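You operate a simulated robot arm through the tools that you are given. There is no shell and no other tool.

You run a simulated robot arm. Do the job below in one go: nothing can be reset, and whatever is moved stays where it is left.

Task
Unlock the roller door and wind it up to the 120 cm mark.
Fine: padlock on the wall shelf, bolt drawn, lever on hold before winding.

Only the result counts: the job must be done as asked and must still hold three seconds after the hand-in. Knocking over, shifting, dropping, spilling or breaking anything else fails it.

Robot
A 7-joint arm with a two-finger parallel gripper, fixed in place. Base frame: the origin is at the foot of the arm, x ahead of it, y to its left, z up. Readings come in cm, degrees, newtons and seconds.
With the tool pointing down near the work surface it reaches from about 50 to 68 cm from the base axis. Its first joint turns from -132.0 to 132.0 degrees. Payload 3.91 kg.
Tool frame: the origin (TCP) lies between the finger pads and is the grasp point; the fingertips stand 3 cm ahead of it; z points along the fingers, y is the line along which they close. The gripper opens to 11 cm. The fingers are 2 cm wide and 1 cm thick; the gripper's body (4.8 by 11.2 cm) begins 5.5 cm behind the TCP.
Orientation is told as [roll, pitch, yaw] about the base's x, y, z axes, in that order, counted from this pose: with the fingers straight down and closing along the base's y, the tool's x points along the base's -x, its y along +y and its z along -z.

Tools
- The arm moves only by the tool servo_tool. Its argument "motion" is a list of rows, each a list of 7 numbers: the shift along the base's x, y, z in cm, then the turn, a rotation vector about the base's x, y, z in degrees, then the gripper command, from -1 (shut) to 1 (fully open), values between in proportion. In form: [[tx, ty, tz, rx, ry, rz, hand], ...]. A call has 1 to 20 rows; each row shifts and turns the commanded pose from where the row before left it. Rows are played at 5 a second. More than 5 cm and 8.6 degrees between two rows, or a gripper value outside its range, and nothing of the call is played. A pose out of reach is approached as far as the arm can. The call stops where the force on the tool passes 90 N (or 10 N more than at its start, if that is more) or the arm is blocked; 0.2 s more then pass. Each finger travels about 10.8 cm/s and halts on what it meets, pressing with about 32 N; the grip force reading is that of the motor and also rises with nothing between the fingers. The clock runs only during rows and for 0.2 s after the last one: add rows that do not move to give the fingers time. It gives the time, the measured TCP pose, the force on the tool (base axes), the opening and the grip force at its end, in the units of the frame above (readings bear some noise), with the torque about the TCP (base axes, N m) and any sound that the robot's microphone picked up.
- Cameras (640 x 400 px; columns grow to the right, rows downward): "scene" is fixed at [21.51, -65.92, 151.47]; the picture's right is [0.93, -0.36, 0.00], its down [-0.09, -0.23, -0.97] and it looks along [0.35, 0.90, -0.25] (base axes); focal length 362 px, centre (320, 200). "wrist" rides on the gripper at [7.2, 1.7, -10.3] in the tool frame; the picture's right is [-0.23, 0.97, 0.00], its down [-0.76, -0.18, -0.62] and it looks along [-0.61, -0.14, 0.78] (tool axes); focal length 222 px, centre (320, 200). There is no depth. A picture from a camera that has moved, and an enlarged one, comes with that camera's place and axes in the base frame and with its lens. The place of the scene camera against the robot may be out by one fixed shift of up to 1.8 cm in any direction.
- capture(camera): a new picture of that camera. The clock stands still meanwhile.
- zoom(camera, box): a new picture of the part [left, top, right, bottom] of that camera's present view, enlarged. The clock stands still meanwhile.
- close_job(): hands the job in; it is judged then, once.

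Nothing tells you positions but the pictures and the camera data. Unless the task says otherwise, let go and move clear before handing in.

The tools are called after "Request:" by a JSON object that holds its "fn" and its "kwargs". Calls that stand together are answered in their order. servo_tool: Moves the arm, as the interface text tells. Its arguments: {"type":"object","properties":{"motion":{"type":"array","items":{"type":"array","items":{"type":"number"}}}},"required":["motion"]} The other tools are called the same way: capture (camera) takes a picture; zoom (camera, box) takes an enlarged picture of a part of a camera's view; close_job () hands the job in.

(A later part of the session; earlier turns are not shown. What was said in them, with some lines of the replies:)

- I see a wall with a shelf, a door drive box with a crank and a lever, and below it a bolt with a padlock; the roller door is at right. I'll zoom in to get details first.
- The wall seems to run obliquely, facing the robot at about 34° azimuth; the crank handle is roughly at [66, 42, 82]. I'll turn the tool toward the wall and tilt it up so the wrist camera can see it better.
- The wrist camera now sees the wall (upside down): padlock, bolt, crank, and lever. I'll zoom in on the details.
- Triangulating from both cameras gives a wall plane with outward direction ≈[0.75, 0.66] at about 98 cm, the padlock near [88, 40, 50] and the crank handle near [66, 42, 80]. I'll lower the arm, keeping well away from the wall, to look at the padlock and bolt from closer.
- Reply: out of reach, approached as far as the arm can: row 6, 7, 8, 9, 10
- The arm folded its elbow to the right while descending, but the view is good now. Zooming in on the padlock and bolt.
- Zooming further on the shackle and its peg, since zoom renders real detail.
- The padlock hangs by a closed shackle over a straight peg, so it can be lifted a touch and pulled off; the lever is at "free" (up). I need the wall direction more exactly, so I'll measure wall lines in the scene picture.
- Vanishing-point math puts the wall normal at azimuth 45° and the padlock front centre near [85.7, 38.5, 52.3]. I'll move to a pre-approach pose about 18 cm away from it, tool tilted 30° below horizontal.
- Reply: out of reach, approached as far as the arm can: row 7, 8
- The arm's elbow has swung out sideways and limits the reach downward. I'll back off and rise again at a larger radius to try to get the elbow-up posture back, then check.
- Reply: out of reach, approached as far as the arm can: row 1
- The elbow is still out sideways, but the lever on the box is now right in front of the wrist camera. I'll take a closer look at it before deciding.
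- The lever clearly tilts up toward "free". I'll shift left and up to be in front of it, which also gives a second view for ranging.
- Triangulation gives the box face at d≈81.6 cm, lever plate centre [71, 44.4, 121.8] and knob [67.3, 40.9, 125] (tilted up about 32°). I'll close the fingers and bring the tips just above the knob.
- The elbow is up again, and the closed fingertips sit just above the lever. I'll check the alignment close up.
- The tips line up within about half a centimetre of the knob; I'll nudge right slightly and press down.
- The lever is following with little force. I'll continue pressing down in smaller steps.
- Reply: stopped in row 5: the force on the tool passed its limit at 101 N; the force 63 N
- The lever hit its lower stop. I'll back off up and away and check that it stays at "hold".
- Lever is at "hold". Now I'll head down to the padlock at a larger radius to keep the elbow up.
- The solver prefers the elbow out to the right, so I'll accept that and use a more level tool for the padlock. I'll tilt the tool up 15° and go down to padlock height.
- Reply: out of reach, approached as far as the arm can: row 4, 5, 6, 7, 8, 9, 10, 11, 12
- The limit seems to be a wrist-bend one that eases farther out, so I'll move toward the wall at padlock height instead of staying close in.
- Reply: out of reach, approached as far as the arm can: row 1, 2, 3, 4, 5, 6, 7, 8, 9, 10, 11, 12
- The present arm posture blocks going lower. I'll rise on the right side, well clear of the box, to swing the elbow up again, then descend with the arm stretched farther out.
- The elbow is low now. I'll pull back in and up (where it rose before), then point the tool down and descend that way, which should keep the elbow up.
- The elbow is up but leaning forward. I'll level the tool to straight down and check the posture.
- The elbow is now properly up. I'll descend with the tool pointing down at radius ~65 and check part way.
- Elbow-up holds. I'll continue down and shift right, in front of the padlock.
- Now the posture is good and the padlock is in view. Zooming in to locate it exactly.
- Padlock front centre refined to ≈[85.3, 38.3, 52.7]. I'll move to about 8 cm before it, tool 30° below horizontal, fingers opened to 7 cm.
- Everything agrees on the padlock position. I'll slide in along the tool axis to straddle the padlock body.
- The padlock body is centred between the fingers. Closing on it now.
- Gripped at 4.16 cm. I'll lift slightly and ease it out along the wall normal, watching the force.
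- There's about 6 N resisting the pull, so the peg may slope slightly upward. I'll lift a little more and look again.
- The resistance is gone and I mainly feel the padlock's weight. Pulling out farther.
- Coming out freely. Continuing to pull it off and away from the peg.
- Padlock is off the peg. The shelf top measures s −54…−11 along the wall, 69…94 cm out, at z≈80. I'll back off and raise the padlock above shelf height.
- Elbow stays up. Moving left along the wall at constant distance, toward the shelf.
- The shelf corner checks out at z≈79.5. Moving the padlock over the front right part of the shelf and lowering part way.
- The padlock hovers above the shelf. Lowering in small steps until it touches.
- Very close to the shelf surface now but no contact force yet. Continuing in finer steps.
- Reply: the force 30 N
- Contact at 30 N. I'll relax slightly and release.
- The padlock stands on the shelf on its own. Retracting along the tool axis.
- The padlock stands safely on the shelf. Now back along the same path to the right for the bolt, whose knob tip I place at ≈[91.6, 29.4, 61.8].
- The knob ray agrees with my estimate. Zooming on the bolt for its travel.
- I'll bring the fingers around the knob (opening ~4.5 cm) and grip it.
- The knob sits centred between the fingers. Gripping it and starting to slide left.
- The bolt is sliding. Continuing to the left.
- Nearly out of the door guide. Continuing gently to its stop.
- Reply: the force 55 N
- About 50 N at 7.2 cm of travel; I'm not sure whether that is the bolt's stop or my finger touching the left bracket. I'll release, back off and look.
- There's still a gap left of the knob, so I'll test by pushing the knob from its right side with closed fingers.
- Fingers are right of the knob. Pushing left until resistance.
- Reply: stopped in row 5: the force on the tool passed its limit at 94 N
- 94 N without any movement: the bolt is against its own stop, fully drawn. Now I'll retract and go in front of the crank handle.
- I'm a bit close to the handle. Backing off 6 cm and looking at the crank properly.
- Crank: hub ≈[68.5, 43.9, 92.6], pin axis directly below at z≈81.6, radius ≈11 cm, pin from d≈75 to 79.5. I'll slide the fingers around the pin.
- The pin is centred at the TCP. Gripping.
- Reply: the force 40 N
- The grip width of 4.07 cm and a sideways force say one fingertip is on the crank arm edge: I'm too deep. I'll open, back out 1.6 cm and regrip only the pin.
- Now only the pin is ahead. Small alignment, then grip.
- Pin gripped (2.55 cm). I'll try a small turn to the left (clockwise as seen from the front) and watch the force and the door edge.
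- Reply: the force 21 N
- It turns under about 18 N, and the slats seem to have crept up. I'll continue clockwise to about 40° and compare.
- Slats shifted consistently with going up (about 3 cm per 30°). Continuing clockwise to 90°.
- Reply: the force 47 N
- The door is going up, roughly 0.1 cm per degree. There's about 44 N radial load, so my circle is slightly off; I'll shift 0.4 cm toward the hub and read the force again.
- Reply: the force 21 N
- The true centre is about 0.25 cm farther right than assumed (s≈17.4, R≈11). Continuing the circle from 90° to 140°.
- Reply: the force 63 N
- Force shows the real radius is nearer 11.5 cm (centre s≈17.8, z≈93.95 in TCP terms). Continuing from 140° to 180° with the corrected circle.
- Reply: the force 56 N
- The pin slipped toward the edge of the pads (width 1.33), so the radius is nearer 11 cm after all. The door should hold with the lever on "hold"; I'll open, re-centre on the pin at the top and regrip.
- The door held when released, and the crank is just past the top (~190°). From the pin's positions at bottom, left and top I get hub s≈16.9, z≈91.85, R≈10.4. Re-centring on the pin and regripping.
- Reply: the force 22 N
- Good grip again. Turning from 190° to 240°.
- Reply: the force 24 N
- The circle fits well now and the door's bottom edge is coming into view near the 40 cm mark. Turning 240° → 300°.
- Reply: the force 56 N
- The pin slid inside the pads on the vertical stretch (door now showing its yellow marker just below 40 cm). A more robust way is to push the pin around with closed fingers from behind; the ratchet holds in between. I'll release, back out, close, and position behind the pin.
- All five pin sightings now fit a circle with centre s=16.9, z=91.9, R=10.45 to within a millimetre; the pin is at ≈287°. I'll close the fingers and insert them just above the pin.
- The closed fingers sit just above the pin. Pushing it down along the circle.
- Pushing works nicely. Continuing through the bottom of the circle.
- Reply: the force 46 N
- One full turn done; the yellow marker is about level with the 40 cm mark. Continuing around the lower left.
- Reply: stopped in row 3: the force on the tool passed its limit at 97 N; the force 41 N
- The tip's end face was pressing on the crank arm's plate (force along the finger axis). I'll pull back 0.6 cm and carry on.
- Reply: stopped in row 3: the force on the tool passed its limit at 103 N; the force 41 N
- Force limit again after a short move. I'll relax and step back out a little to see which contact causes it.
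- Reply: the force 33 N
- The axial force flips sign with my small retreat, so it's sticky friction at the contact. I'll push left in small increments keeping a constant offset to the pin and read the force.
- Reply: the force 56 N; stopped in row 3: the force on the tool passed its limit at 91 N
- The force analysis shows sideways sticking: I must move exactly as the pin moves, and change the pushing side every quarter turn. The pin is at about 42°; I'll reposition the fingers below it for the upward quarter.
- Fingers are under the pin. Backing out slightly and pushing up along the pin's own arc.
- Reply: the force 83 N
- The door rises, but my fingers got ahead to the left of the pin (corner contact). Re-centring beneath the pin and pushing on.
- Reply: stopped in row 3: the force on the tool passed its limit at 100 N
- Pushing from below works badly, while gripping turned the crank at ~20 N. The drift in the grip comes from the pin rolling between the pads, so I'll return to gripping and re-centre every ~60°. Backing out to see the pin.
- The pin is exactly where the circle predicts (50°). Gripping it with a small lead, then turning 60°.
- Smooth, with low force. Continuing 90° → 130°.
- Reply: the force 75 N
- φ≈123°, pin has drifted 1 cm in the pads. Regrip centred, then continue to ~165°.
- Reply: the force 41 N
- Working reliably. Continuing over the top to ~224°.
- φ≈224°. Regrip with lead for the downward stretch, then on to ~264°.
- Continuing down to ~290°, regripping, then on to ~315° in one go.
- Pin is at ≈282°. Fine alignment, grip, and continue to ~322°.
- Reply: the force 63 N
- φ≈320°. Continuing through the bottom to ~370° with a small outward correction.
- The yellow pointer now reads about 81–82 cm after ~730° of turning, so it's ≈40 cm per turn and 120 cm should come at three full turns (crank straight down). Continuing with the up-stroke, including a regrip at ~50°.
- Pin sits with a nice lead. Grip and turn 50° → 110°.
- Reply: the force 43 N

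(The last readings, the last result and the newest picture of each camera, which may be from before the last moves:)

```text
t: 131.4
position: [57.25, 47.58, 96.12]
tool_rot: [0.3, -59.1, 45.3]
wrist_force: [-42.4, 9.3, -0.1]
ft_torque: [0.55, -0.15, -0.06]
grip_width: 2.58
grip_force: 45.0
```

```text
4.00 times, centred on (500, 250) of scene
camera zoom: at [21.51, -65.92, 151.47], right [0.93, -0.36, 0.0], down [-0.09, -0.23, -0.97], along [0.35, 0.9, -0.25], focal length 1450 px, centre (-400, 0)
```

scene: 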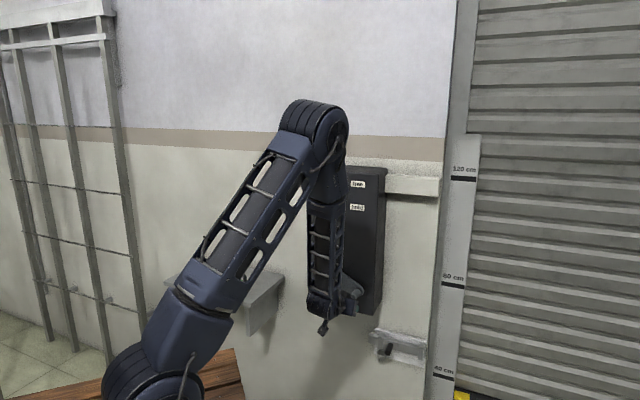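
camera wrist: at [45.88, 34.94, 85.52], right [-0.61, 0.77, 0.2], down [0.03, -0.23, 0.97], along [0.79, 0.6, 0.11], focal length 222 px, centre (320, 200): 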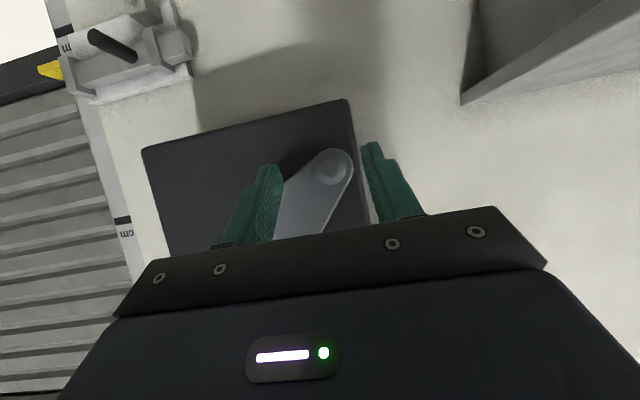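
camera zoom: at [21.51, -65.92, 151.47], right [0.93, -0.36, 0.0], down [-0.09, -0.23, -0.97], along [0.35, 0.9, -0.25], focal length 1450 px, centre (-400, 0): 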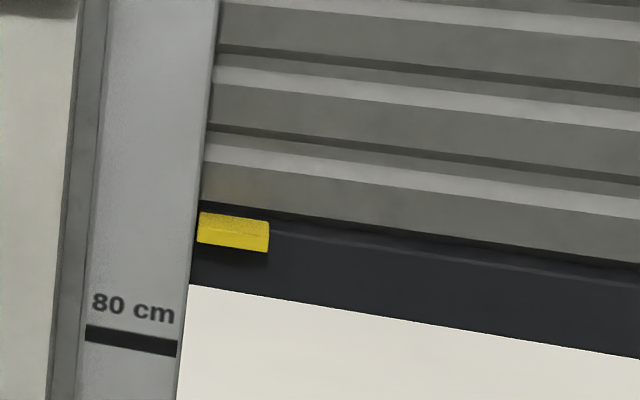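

φ≈106°. Regrip and turn to ~166°.

Request:
{"fn": "servo_tool", "kwargs": {"motion": [[0, 0, 0, 0, 0, 0, -0.2], [0, 0, 0, 0, 0, 0, -0.1], [-0.17, 0.17, -0.85, 0, 0, 0, -0.1], [0, 0, 0, 0, 0, 0, -0.1], [0, 0, 0, 0, 0, 0, -0.8], [0, 0, 0, 0, 0, 0, -1], [0, 0, 0, 0, 0, 0, -1], [0.453, -0.453, 1.71, 0, 0, 0, -1], [0.65, -0.65, 1.56, 0, 0, 0, -1], [0.84, -0.84, 1.39, 0, 0, 0, -1], [1.0, -1.0, 1.15, 0, 0, 0, -1], [1.117, -1.117, 0.9, 0, 0, 0, -1], [1.216, -1.216, 0.6, 0, 0, 0, -1], [0, 0, 0, 0, 0, 0, -1]]}}

Request:
{"fn": "zoom", "kwargs": {"camera": "wrist", "box": [200, 60, 440, 210]}}

Request:
{"fn": "zoom", "kwargs": {"camera": "scene", "box": [420, 170, 580, 270]}}

```text
t: 133.8
position: [58.75, 45.92, 100.74]
tool_rot: [0.7, -59.0, 45.8]
wrist_force: [-17.7, 15.2, -5.9]
ft_torque: [0.58, -0.09, -0.27]
grip_width: 2.52
grip_force: 45.0
stopped in row 11: the force on the tool passed its limit at 100 N (the readings are from after the stop); the commanded pose is now the measured one
```

```text
2.67 times, centred on (320, 135) of wrist
camera zoom: at [48.91, 37.91, 99.69], right [-0.62, 0.75, 0.2], down [0.04, -0.23, 0.97], along [0.78, 0.61, 0.12], focal length 592 px, centre (320, 373)
```

zoom: 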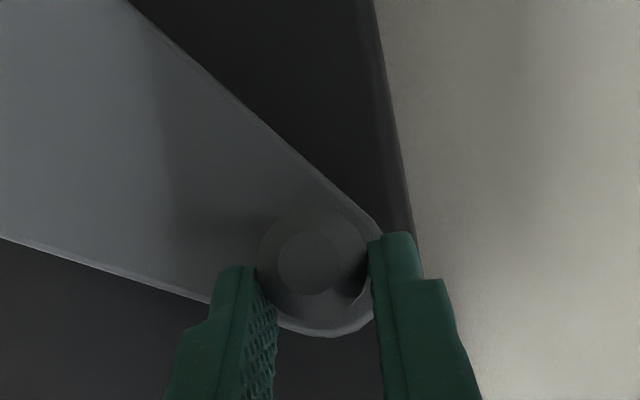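

```text
4.00 times, centred on (500, 220) of scene
camera zoom: at [21.51, -65.92, 151.47], right [0.93, -0.36, 0.0], down [-0.09, -0.23, -0.97], along [0.35, 0.9, -0.25], focal length 1450 px, centre (-400, 120)
```

zoom: 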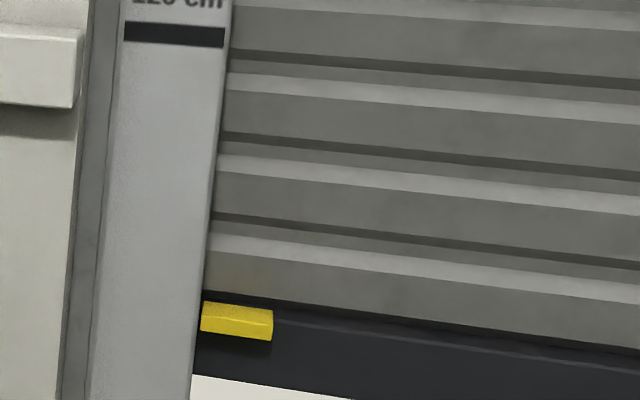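

Force limit tripped from pin drift at ~131°. Regrip centred and go on to ~171°.

Request:
{"fn": "servo_tool", "kwargs": {"motion": [[0, 0, 0, 0, 0, 0, -0.2], [0, 0, 0, 0, 0, 0, -0.1], [0, 0, -1.0, 0, 0, -0.4, -0.1], [0, 0, 0, 0, 0, -0.3, -0.1], [0, 0, 0, 0, 0, 0, -0.8], [0, 0, 0, 0, 0, 0, -1], [0, 0, 0, 0, 0, 0, -1], [0.94, -0.94, 1.25, 0, 0, 0, -1], [1.075, -1.075, 1.0, 0, 0, 0, -1], [1.18, -1.18, 0.73, 0, 0, 0, -1], [1.26, -1.26, 0.43, 0, 0, 0, -1], [0, 0, 0, 0, 0, 0, -1]]}}

Request:
{"fn": "zoom", "kwargs": {"camera": "wrist", "box": [200, 60, 440, 210]}}

Request:
{"fn": "zoom", "kwargs": {"camera": "scene", "box": [420, 150, 580, 250]}}

```text
t: 136.4
position: [63.82, 41.18, 103.01]
tool_rot: [0.6, -59.0, 44.8]
wrist_force: [3.1, 11.6, 0.2]
ft_torque: [0.21, -0.67, -0.82]
grip_width: 2.55
grip_force: 45.0
```

```text
2.67 times, centred on (320, 135) of wrist
camera zoom: at [53.65, 33.3, 102.1], right [-0.61, 0.77, 0.2], down [0.03, -0.23, 0.97], along [0.79, 0.6, 0.12], focal length 592 px, centre (320, 373)
```

zoom: 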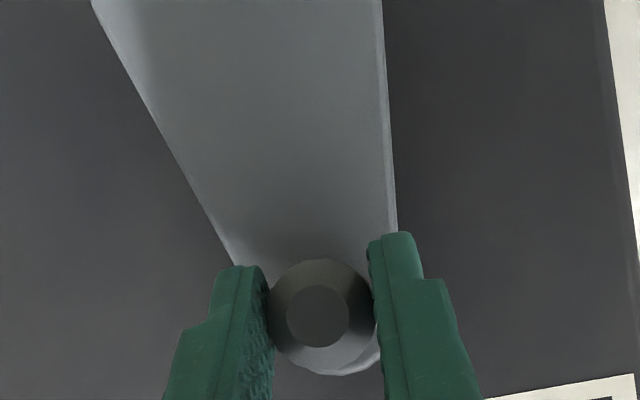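

```text
4.00 times, centred on (500, 200) of scene
camera zoom: at [21.51, -65.92, 151.47], right [0.93, -0.36, 0.0], down [-0.09, -0.23, -0.97], along [0.35, 0.9, -0.25], focal length 1450 px, centre (-400, 200)
```

zoom: 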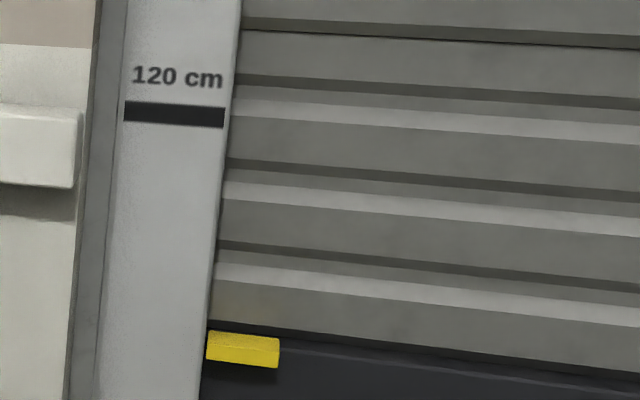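

φ≈175°, door pointer ~98 cm. Continuing over the top to ~225°.

Request:
{"fn": "servo_tool", "kwargs": {"motion": [[1.28, -1.28, 0, 0, 0, 0, -1], [1.266, -1.266, -0.32, 0, 0, 0, -1], [1.216, -1.216, -0.62, 0, 0, 0, -1], [1.11, -1.11, -0.91, 0, 0, 0, -1], [0.99, -0.99, -1.17, 0, 0, 0, -1], [0, 0, 0, 0, 0, 0, -1], [0, 0, 0, 0, 0, 0, -0.2], [0, 0, 0, 0, 0, 0, -0.1], [0, 0, 0.7, 0, 0, 0, -0.1], [0, 0, 0, 0, 0, 0, -0.1]]}}

Request:
{"fn": "zoom", "kwargs": {"camera": "wrist", "box": [200, 60, 440, 210]}}

Request:
{"fn": "zoom", "kwargs": {"camera": "scene", "box": [420, 150, 580, 250]}}

```text
t: 138.6
position: [69.49, 35.39, 100.82]
tool_rot: [0.7, -59.2, 44.9]
wrist_force: [0.3, 0.2, 0.6]
ft_torque: [0.0, -0.02, -0.02]
grip_width: 4.94
grip_force: 0.0
```

```text
2.67 times, centred on (320, 135) of wrist
camera zoom: at [59.42, 27.57, 99.86], right [-0.61, 0.77, 0.2], down [0.03, -0.23, 0.97], along [0.79, 0.6, 0.12], focal length 592 px, centre (320, 373)
```

zoom: 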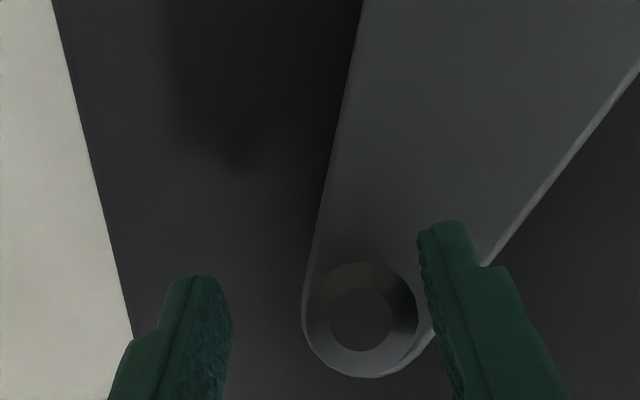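

```text
4.00 times, centred on (500, 200) of scene
camera zoom: at [21.51, -65.92, 151.47], right [0.93, -0.36, 0.0], down [-0.09, -0.23, -0.97], along [0.35, 0.9, -0.25], focal length 1450 px, centre (-400, 200)
```

zoom: 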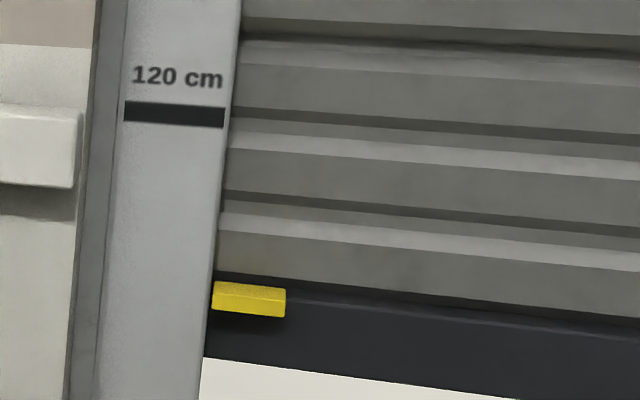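

Pin is at ≈217°. Align, grip and turn to ~267°.

Request:
{"fn": "servo_tool", "kwargs": {"motion": [[-0.6, 0.6, 0.85, 0, 0, 0, -0.1], [0, 0, 0, 0, 0, 0, -0.8], [0, 0, 0, 0, 0, 0, -1], [0, 0, 0, 0, 0, 0, -1], [0.955, -0.955, -1.22, 0, 0, 0, -1], [0.79, -0.79, -1.44, 0, 0, 0, -1], [0.608, -0.608, -1.61, 0, 0, 0, -1], [0.396, -0.396, -1.73, 0, 0, 0, -1], [0.184, -0.184, -1.8, 0, 0, 0, -1], [0, 0, 0, 0, 0, 0, -1]]}}

Request:
{"fn": "zoom", "kwargs": {"camera": "wrist", "box": [200, 60, 440, 210]}}

Request:
{"fn": "zoom", "kwargs": {"camera": "scene", "box": [420, 150, 580, 250]}}

```text
t: 140.8
position: [71.76, 33.14, 93.79]
tool_rot: [0.7, -59.2, 44.9]
wrist_force: [7.4, 16.8, 3.9]
ft_torque: [-0.21, -0.37, -0.86]
grip_width: 2.56
grip_force: 45.0
```

```text
2.67 times, centred on (320, 135) of wrist
camera zoom: at [61.73, 25.18, 92.84], right [-0.61, 0.77, 0.2], down [0.03, -0.23, 0.97], along [0.79, 0.6, 0.12], focal length 592 px, centre (320, 373)
```

zoom: 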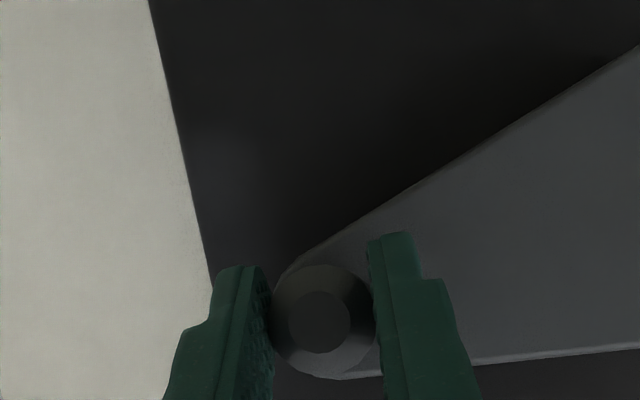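

```text
4.00 times, centred on (500, 200) of scene
camera zoom: at [21.51, -65.92, 151.47], right [0.93, -0.36, 0.0], down [-0.09, -0.23, -0.97], along [0.35, 0.9, -0.25], focal length 1450 px, centre (-400, 200)
```

zoom: 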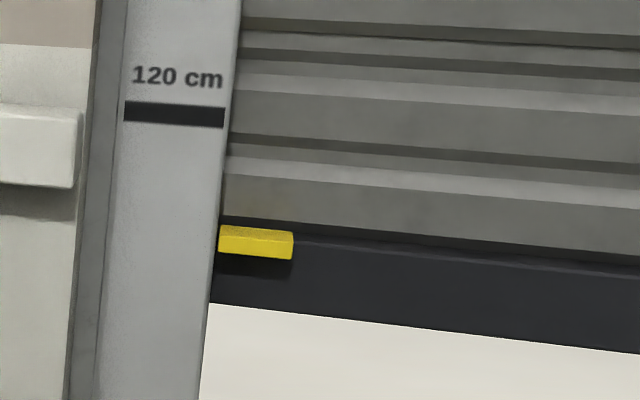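

Pointer ~108 cm. Turning to ~285° then releasing for a regrip.

Request:
{"fn": "servo_tool", "kwargs": {"motion": [[-0.05, 0.05, -1.82, 0, 0, 0, -1], [-0.27, 0.27, -1.79, 0, 0, 0, -1], [0, 0, 0, 0, 0, 0, -1], [0, 0, 0, 0, 0, 0, -0.2], [0, 0, 0, 0, 0, 0, -0.1], [0.2, -0.2, 1.4, 0, 0, 0, -0.1], [0, 0, 0, 0, 0, 0, -0.1]]}}

Request:
{"fn": "zoom", "kwargs": {"camera": "wrist", "box": [200, 60, 440, 210]}}

Request:
{"fn": "zoom", "kwargs": {"camera": "scene", "box": [420, 150, 580, 250]}}

```text
t: 142.4
position: [71.65, 33.21, 91.65]
tool_rot: [0.7, -59.2, 45.0]
wrist_force: [0.3, -0.9, -0.3]
ft_torque: [0.0, -0.01, 0.0]
grip_width: 4.95
grip_force: 0.1
```

```text
2.67 times, centred on (320, 135) of wrist
camera zoom: at [61.57, 25.37, 90.68], right [-0.61, 0.76, 0.2], down [0.03, -0.23, 0.97], along [0.79, 0.6, 0.12], focal length 592 px, centre (320, 373)
```

zoom: 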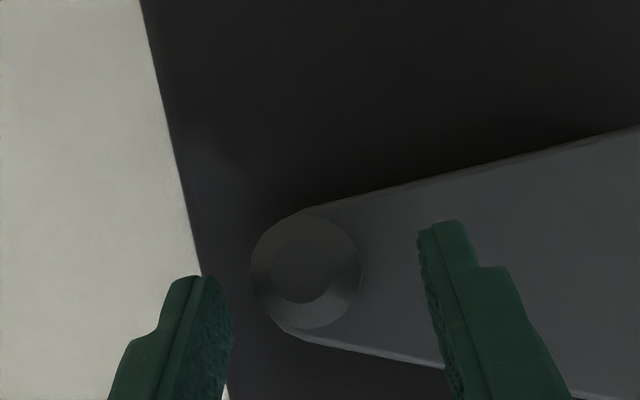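

```text
4.00 times, centred on (500, 200) of scene
camera zoom: at [21.51, -65.92, 151.47], right [0.93, -0.36, 0.0], down [-0.09, -0.23, -0.97], along [0.35, 0.9, -0.25], focal length 1450 px, centre (-400, 200)
```

zoom: 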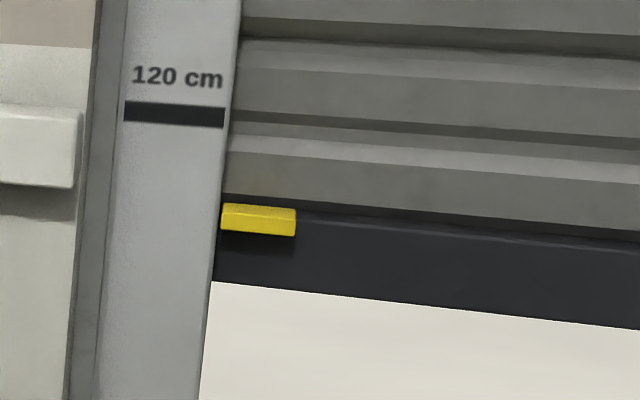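

Pin is at ≈281° with good lead. Grip and turn to ~331°.

Request:
{"fn": "servo_tool", "kwargs": {"motion": [[0.1, -0.1, 0, 0, 0, 0, -0.5], [0, 0, 0, 0, 0, 0, -0.8], [0, 0, 0, 0, 0, 0, -1], [0, 0, 0, 0, 0, 0, -1], [-0.354, 0.354, -1.75, 0, 0, 0, -1], [-0.566, 0.566, -1.64, 0, 0, 0, -1], [-0.757, 0.757, -1.48, 0, 0, 0, -1], [-0.926, 0.926, -1.26, 0, 0, 0, -1], [0, 0, 0, 0, 0, 0, -1]]}}

Request:
{"fn": "zoom", "kwargs": {"camera": "wrist", "box": [200, 60, 440, 210]}}

Request:
{"fn": "zoom", "kwargs": {"camera": "scene", "box": [440, 150, 520, 200]}}

```text
t: 144.4
position: [69.37, 35.47, 85.22]
tool_rot: [0.8, -58.8, 44.5]
wrist_force: [49.9, -26.2, -38.4]
ft_torque: [-0.82, 0.72, -1.93]
grip_width: 2.57
grip_force: 45.3
```

```text
2.67 times, centred on (320, 135) of wrist
camera zoom: at [59.34, 27.63, 84.29], right [-0.61, 0.77, 0.2], down [0.03, -0.23, 0.97], along [0.79, 0.6, 0.11], focal length 592 px, centre (320, 373)
```

zoom: 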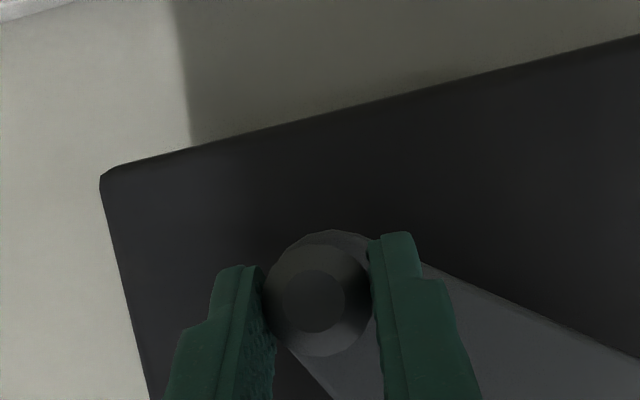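

```text
8.00 times, centred on (480, 175) of scene
camera zoom: at [21.51, -65.92, 151.47], right [0.93, -0.36, 0.0], down [-0.09, -0.23, -0.97], along [0.35, 0.9, -0.25], focal length 2899 px, centre (-960, 400)
```

zoom: 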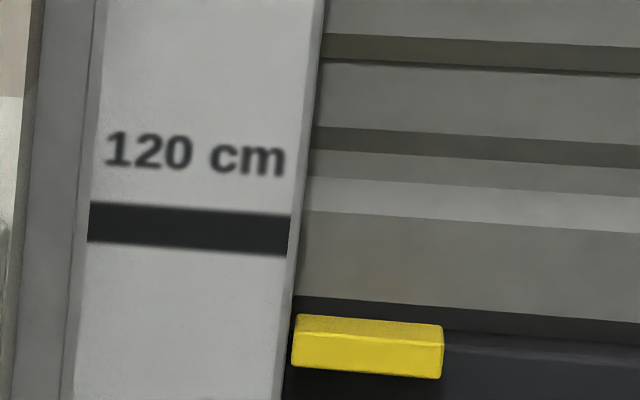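

Reading by the marks: pointer ≈115 cm at ≈1037° turned, which matches 40 cm per turn exactly. Turning on to about 357°, then I'll check closely.

Request:
{"fn": "servo_tool", "kwargs": {"motion": [[-0.45, 0.45, -0.94, 0, 0, 0, -1], [-1.138, 1.138, -0.86, 0, 0, 0, -1], [-1.223, 1.223, -0.56, 0, 0, 0, -1], [-1.273, 1.273, -0.26, 0, 0, 0, -1], [0, 0, 0, 0, 0, 0, -1]]}}

Request:
{"fn": "zoom", "kwargs": {"camera": "scene", "box": [440, 150, 520, 200]}}

Request:
{"fn": "zoom", "kwargs": {"camera": "wrist", "box": [200, 60, 440, 210]}}

```text
t: 145.6
position: [64.92, 39.98, 83.03]
tool_rot: [0.7, -59.3, 45.0]
wrist_force: [-0.6, -10.7, 0.1]
ft_torque: [-0.5, -0.26, -0.98]
grip_width: 2.57
grip_force: 45.2
```

```text
8.00 times, centred on (480, 175) of scene
camera zoom: at [21.51, -65.92, 151.47], right [0.93, -0.36, 0.0], down [-0.09, -0.23, -0.97], along [0.35, 0.9, -0.25], focal length 2899 px, centre (-960, 400)
```

zoom: 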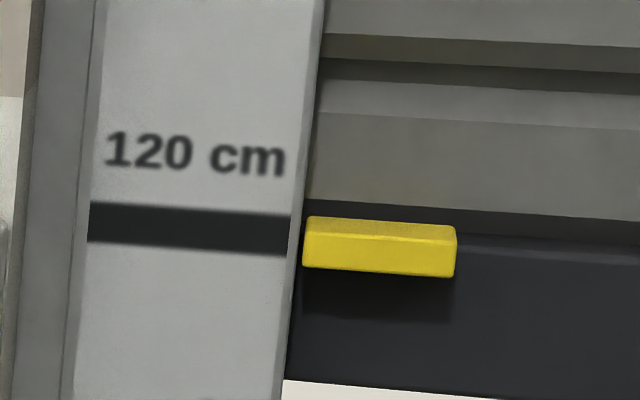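

```text
2.67 times, centred on (320, 135) of wrist
camera zoom: at [54.9, 32.05, 82.05], right [-0.61, 0.76, 0.2], down [0.03, -0.23, 0.97], along [0.79, 0.6, 0.12], focal length 592 px, centre (320, 373)
```

zoom: 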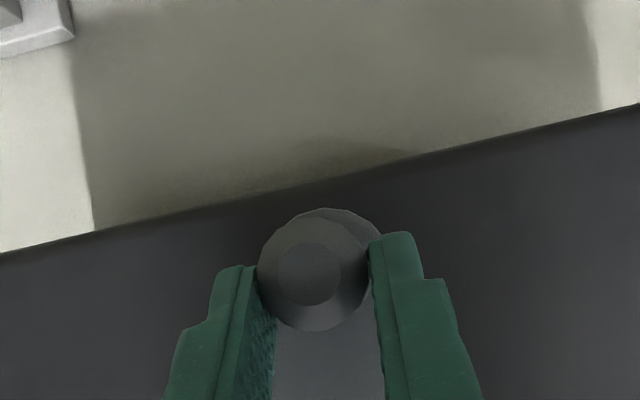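

Pointer is about 0.5 cm under the 120 mark at φ≈356°. Turning another ~6° and then checking.

Request:
{"fn": "servo_tool", "kwargs": {"motion": [[-0.4, 0.4, 0, 0, 0, 0, -1], [-0.38, 0.38, 0.02, 0, 0, 0, -1], [0, 0, 0, 0, 0, 0, -1]]}}

Request:
{"fn": "zoom", "kwargs": {"camera": "scene", "box": [440, 150, 520, 200]}}

```text
t: 146.4
position: [64.31, 40.47, 82.91]
tool_rot: [0.6, -59.2, 45.0]
wrist_force: [14.5, -9.6, -7.6]
ft_torque: [-0.31, -0.03, -1.18]
grip_width: 2.58
grip_force: 45.1
```

```text
8.00 times, centred on (480, 175) of scene
camera zoom: at [21.51, -65.92, 151.47], right [0.93, -0.36, 0.0], down [-0.09, -0.23, -0.97], along [0.35, 0.9, -0.25], focal length 2899 px, centre (-960, 400)
```

zoom: 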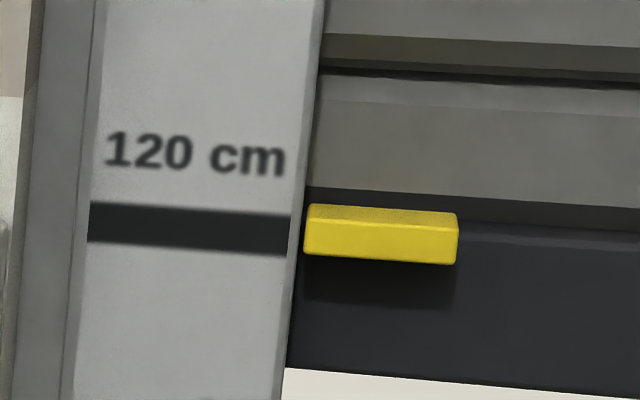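

The pointer is level with the 120 cm line and the crank is straight down (three turns). Releasing to see whether it holds.

Request:
{"fn": "servo_tool", "kwargs": {"motion": [[0, 0, 0, 0, 0, 0, -0.3], [0, 0, 0, 0, 0, 0, -0.1], [0, 0, 0, 0, 0, 0, 0], [0, 0, 0, 0, 0, 0, 0], [0, 0, 0, 0, 0, 0, 0], [0, 0, 0, 0, 0, 0, 0]]}}

Request:
{"fn": "zoom", "kwargs": {"camera": "scene", "box": [440, 150, 520, 200]}}

Request:
{"fn": "zoom", "kwargs": {"camera": "wrist", "box": [200, 60, 440, 210]}}

```text
t: 147.8
position: [64.24, 40.59, 82.97]
tool_rot: [0.6, -59.2, 44.8]
wrist_force: [0.6, 0.1, -0.2]
ft_torque: [0.01, 0.0, 0.06]
grip_width: 5.51
grip_force: 0.1
```

```text
8.00 times, centred on (480, 175) of scene
camera zoom: at [21.51, -65.92, 151.47], right [0.93, -0.36, 0.0], down [-0.09, -0.23, -0.97], along [0.35, 0.9, -0.25], focal length 2899 px, centre (-960, 400)
```

zoom: 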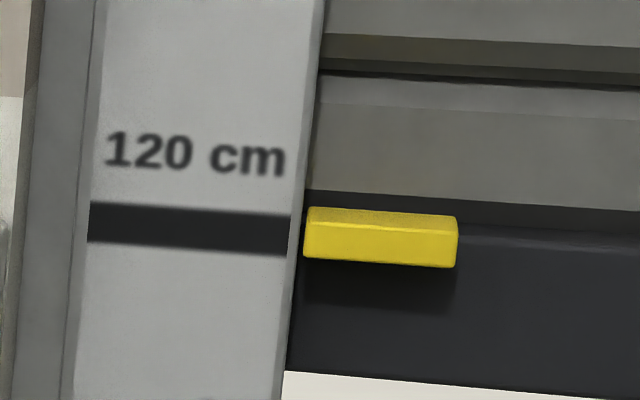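

```text
2.67 times, centred on (320, 135) of wrist
camera zoom: at [54.21, 32.72, 82.0], right [-0.61, 0.76, 0.2], down [0.03, -0.23, 0.97], along [0.79, 0.6, 0.12], focal length 592 px, centre (320, 373)
```

zoom: 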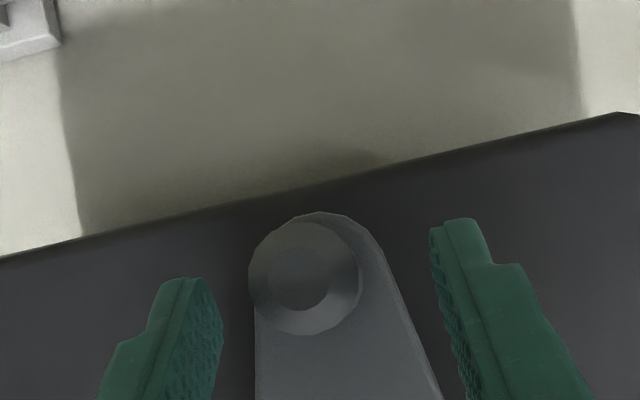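

It settled by only ~1–2 mm and holds at the 120 mark. Retracting clear of the crank straight back.

Request:
{"fn": "servo_tool", "kwargs": {"motion": [[-0.7, -0.7, 0, 0, 0, 0, 0], [-1, -1, 0, 0, 0, 0, 0], [-1.5, -1.5, 0, 0, 0, 0, 0], [-2, -2, 0.5, 0, 0, 0, 0], [-2, -2, 1, 0, 0, 0, 0], [-1.5, -1.5, 2, 0, 0, 0, 0], [0, 0, 3, 0, 0, 0, 0], [0, 0, 0, 0, 0, 0, 0], [0, 0, 0, 0, 0, 0, 0]]}}

Request:
{"fn": "capture", "kwargs": {"camera": "scene"}}

Request:
{"fn": "zoom", "kwargs": {"camera": "scene", "box": [440, 150, 520, 200]}}

Request:
{"fn": "capture", "kwargs": {"camera": "wrist"}}

Request:
{"fn": "zoom", "kwargs": {"camera": "scene", "box": [352, 310, 480, 390]}}

```text
t: 149.8
position: [55.71, 31.81, 89.41]
tool_rot: [0.7, -59.2, 45.0]
wrist_force: [0.3, 0.2, 0.9]
ft_torque: [-0.01, -0.01, 0.03]
grip_width: 5.52
grip_force: 0.1
```

```text
taken
```

scene: 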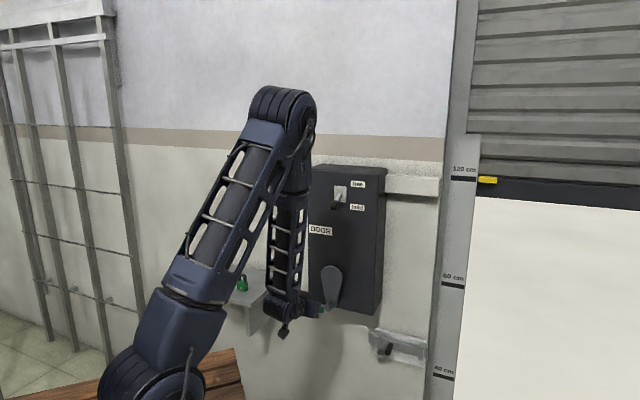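

```text
8.00 times, centred on (480, 175) of scene
camera zoom: at [21.51, -65.92, 151.47], right [0.93, -0.36, 0.0], down [-0.09, -0.23, -0.97], along [0.35, 0.9, -0.25], focal length 2899 px, centre (-960, 400)
```

zoom: 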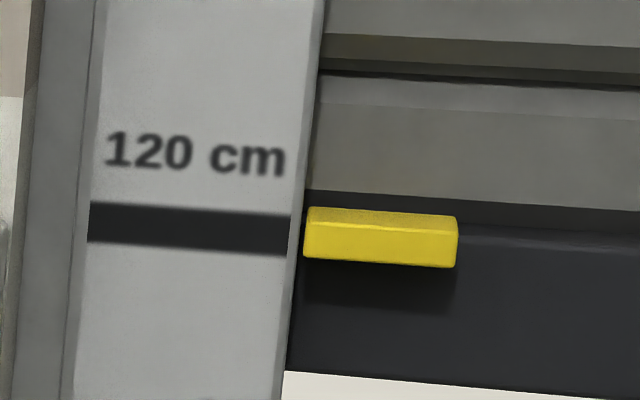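

```text
taken
camera wrist: at [45.54, 23.97, 88.47], right [-0.61, 0.76, 0.2], down [0.03, -0.23, 0.97], along [0.79, 0.6, 0.12], focal length 222 px, centre (320, 200)
```

wrist: 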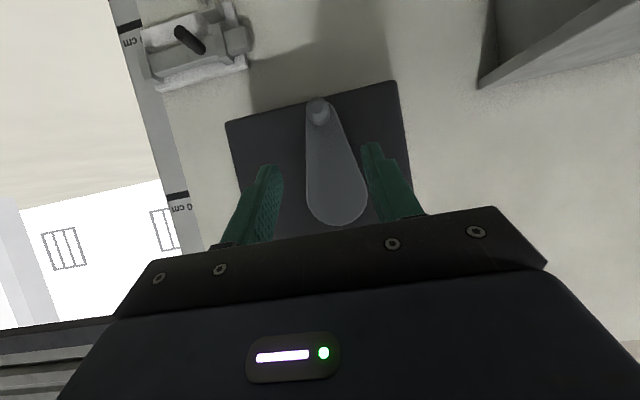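

```text
5.00 times, centred on (416, 350) of scene
camera zoom: at [21.51, -65.92, 151.47], right [0.93, -0.36, 0.0], down [-0.09, -0.23, -0.97], along [0.35, 0.9, -0.25], focal length 1812 px, centre (-160, -550)
```

zoom: 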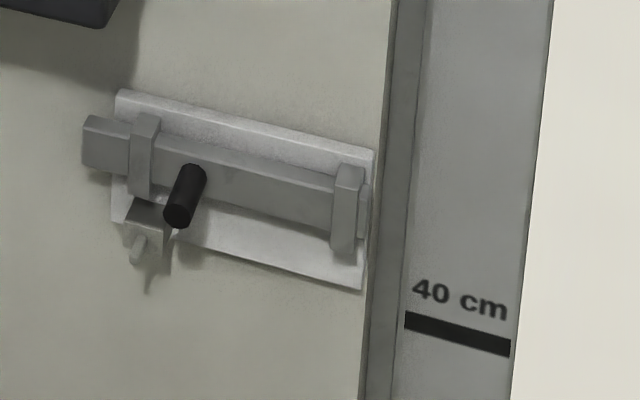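

Everything is in place: the padlock is standing on the shelf, the bolt is drawn, and the lever is on hold. The door pointer sits at the 120 cm mark and is steady, and the arm is clear. Handing in.

Request:
{"fn": "close_job", "kwargs": {}}

```text
The job is handed in.
```

The roller door is unlocked and wound up to the 120 cm mark, and I've handed the job in.

- **Padlock:** it is off its peg and standing on the wall shelf.
- **Bolt:** it is fully drawn, hard against its own stop.
- **Lever:** I set it to "hold" before winding, and it still points there.
- **Door:** three full turns of the crank brought it up. When I let go it settled 1–2 mm, and the yellow pointer now sits about 2 mm below the centre of the 120 cm line. It then held there in the last pictures before I handed in.

I let go of the crank and moved the arm clear first. I saw nothing else knocked over or shifted. On the way, the arm hit its force limit several times, when the lever and bolt reached their stops and while winding. I saw no damage from that.
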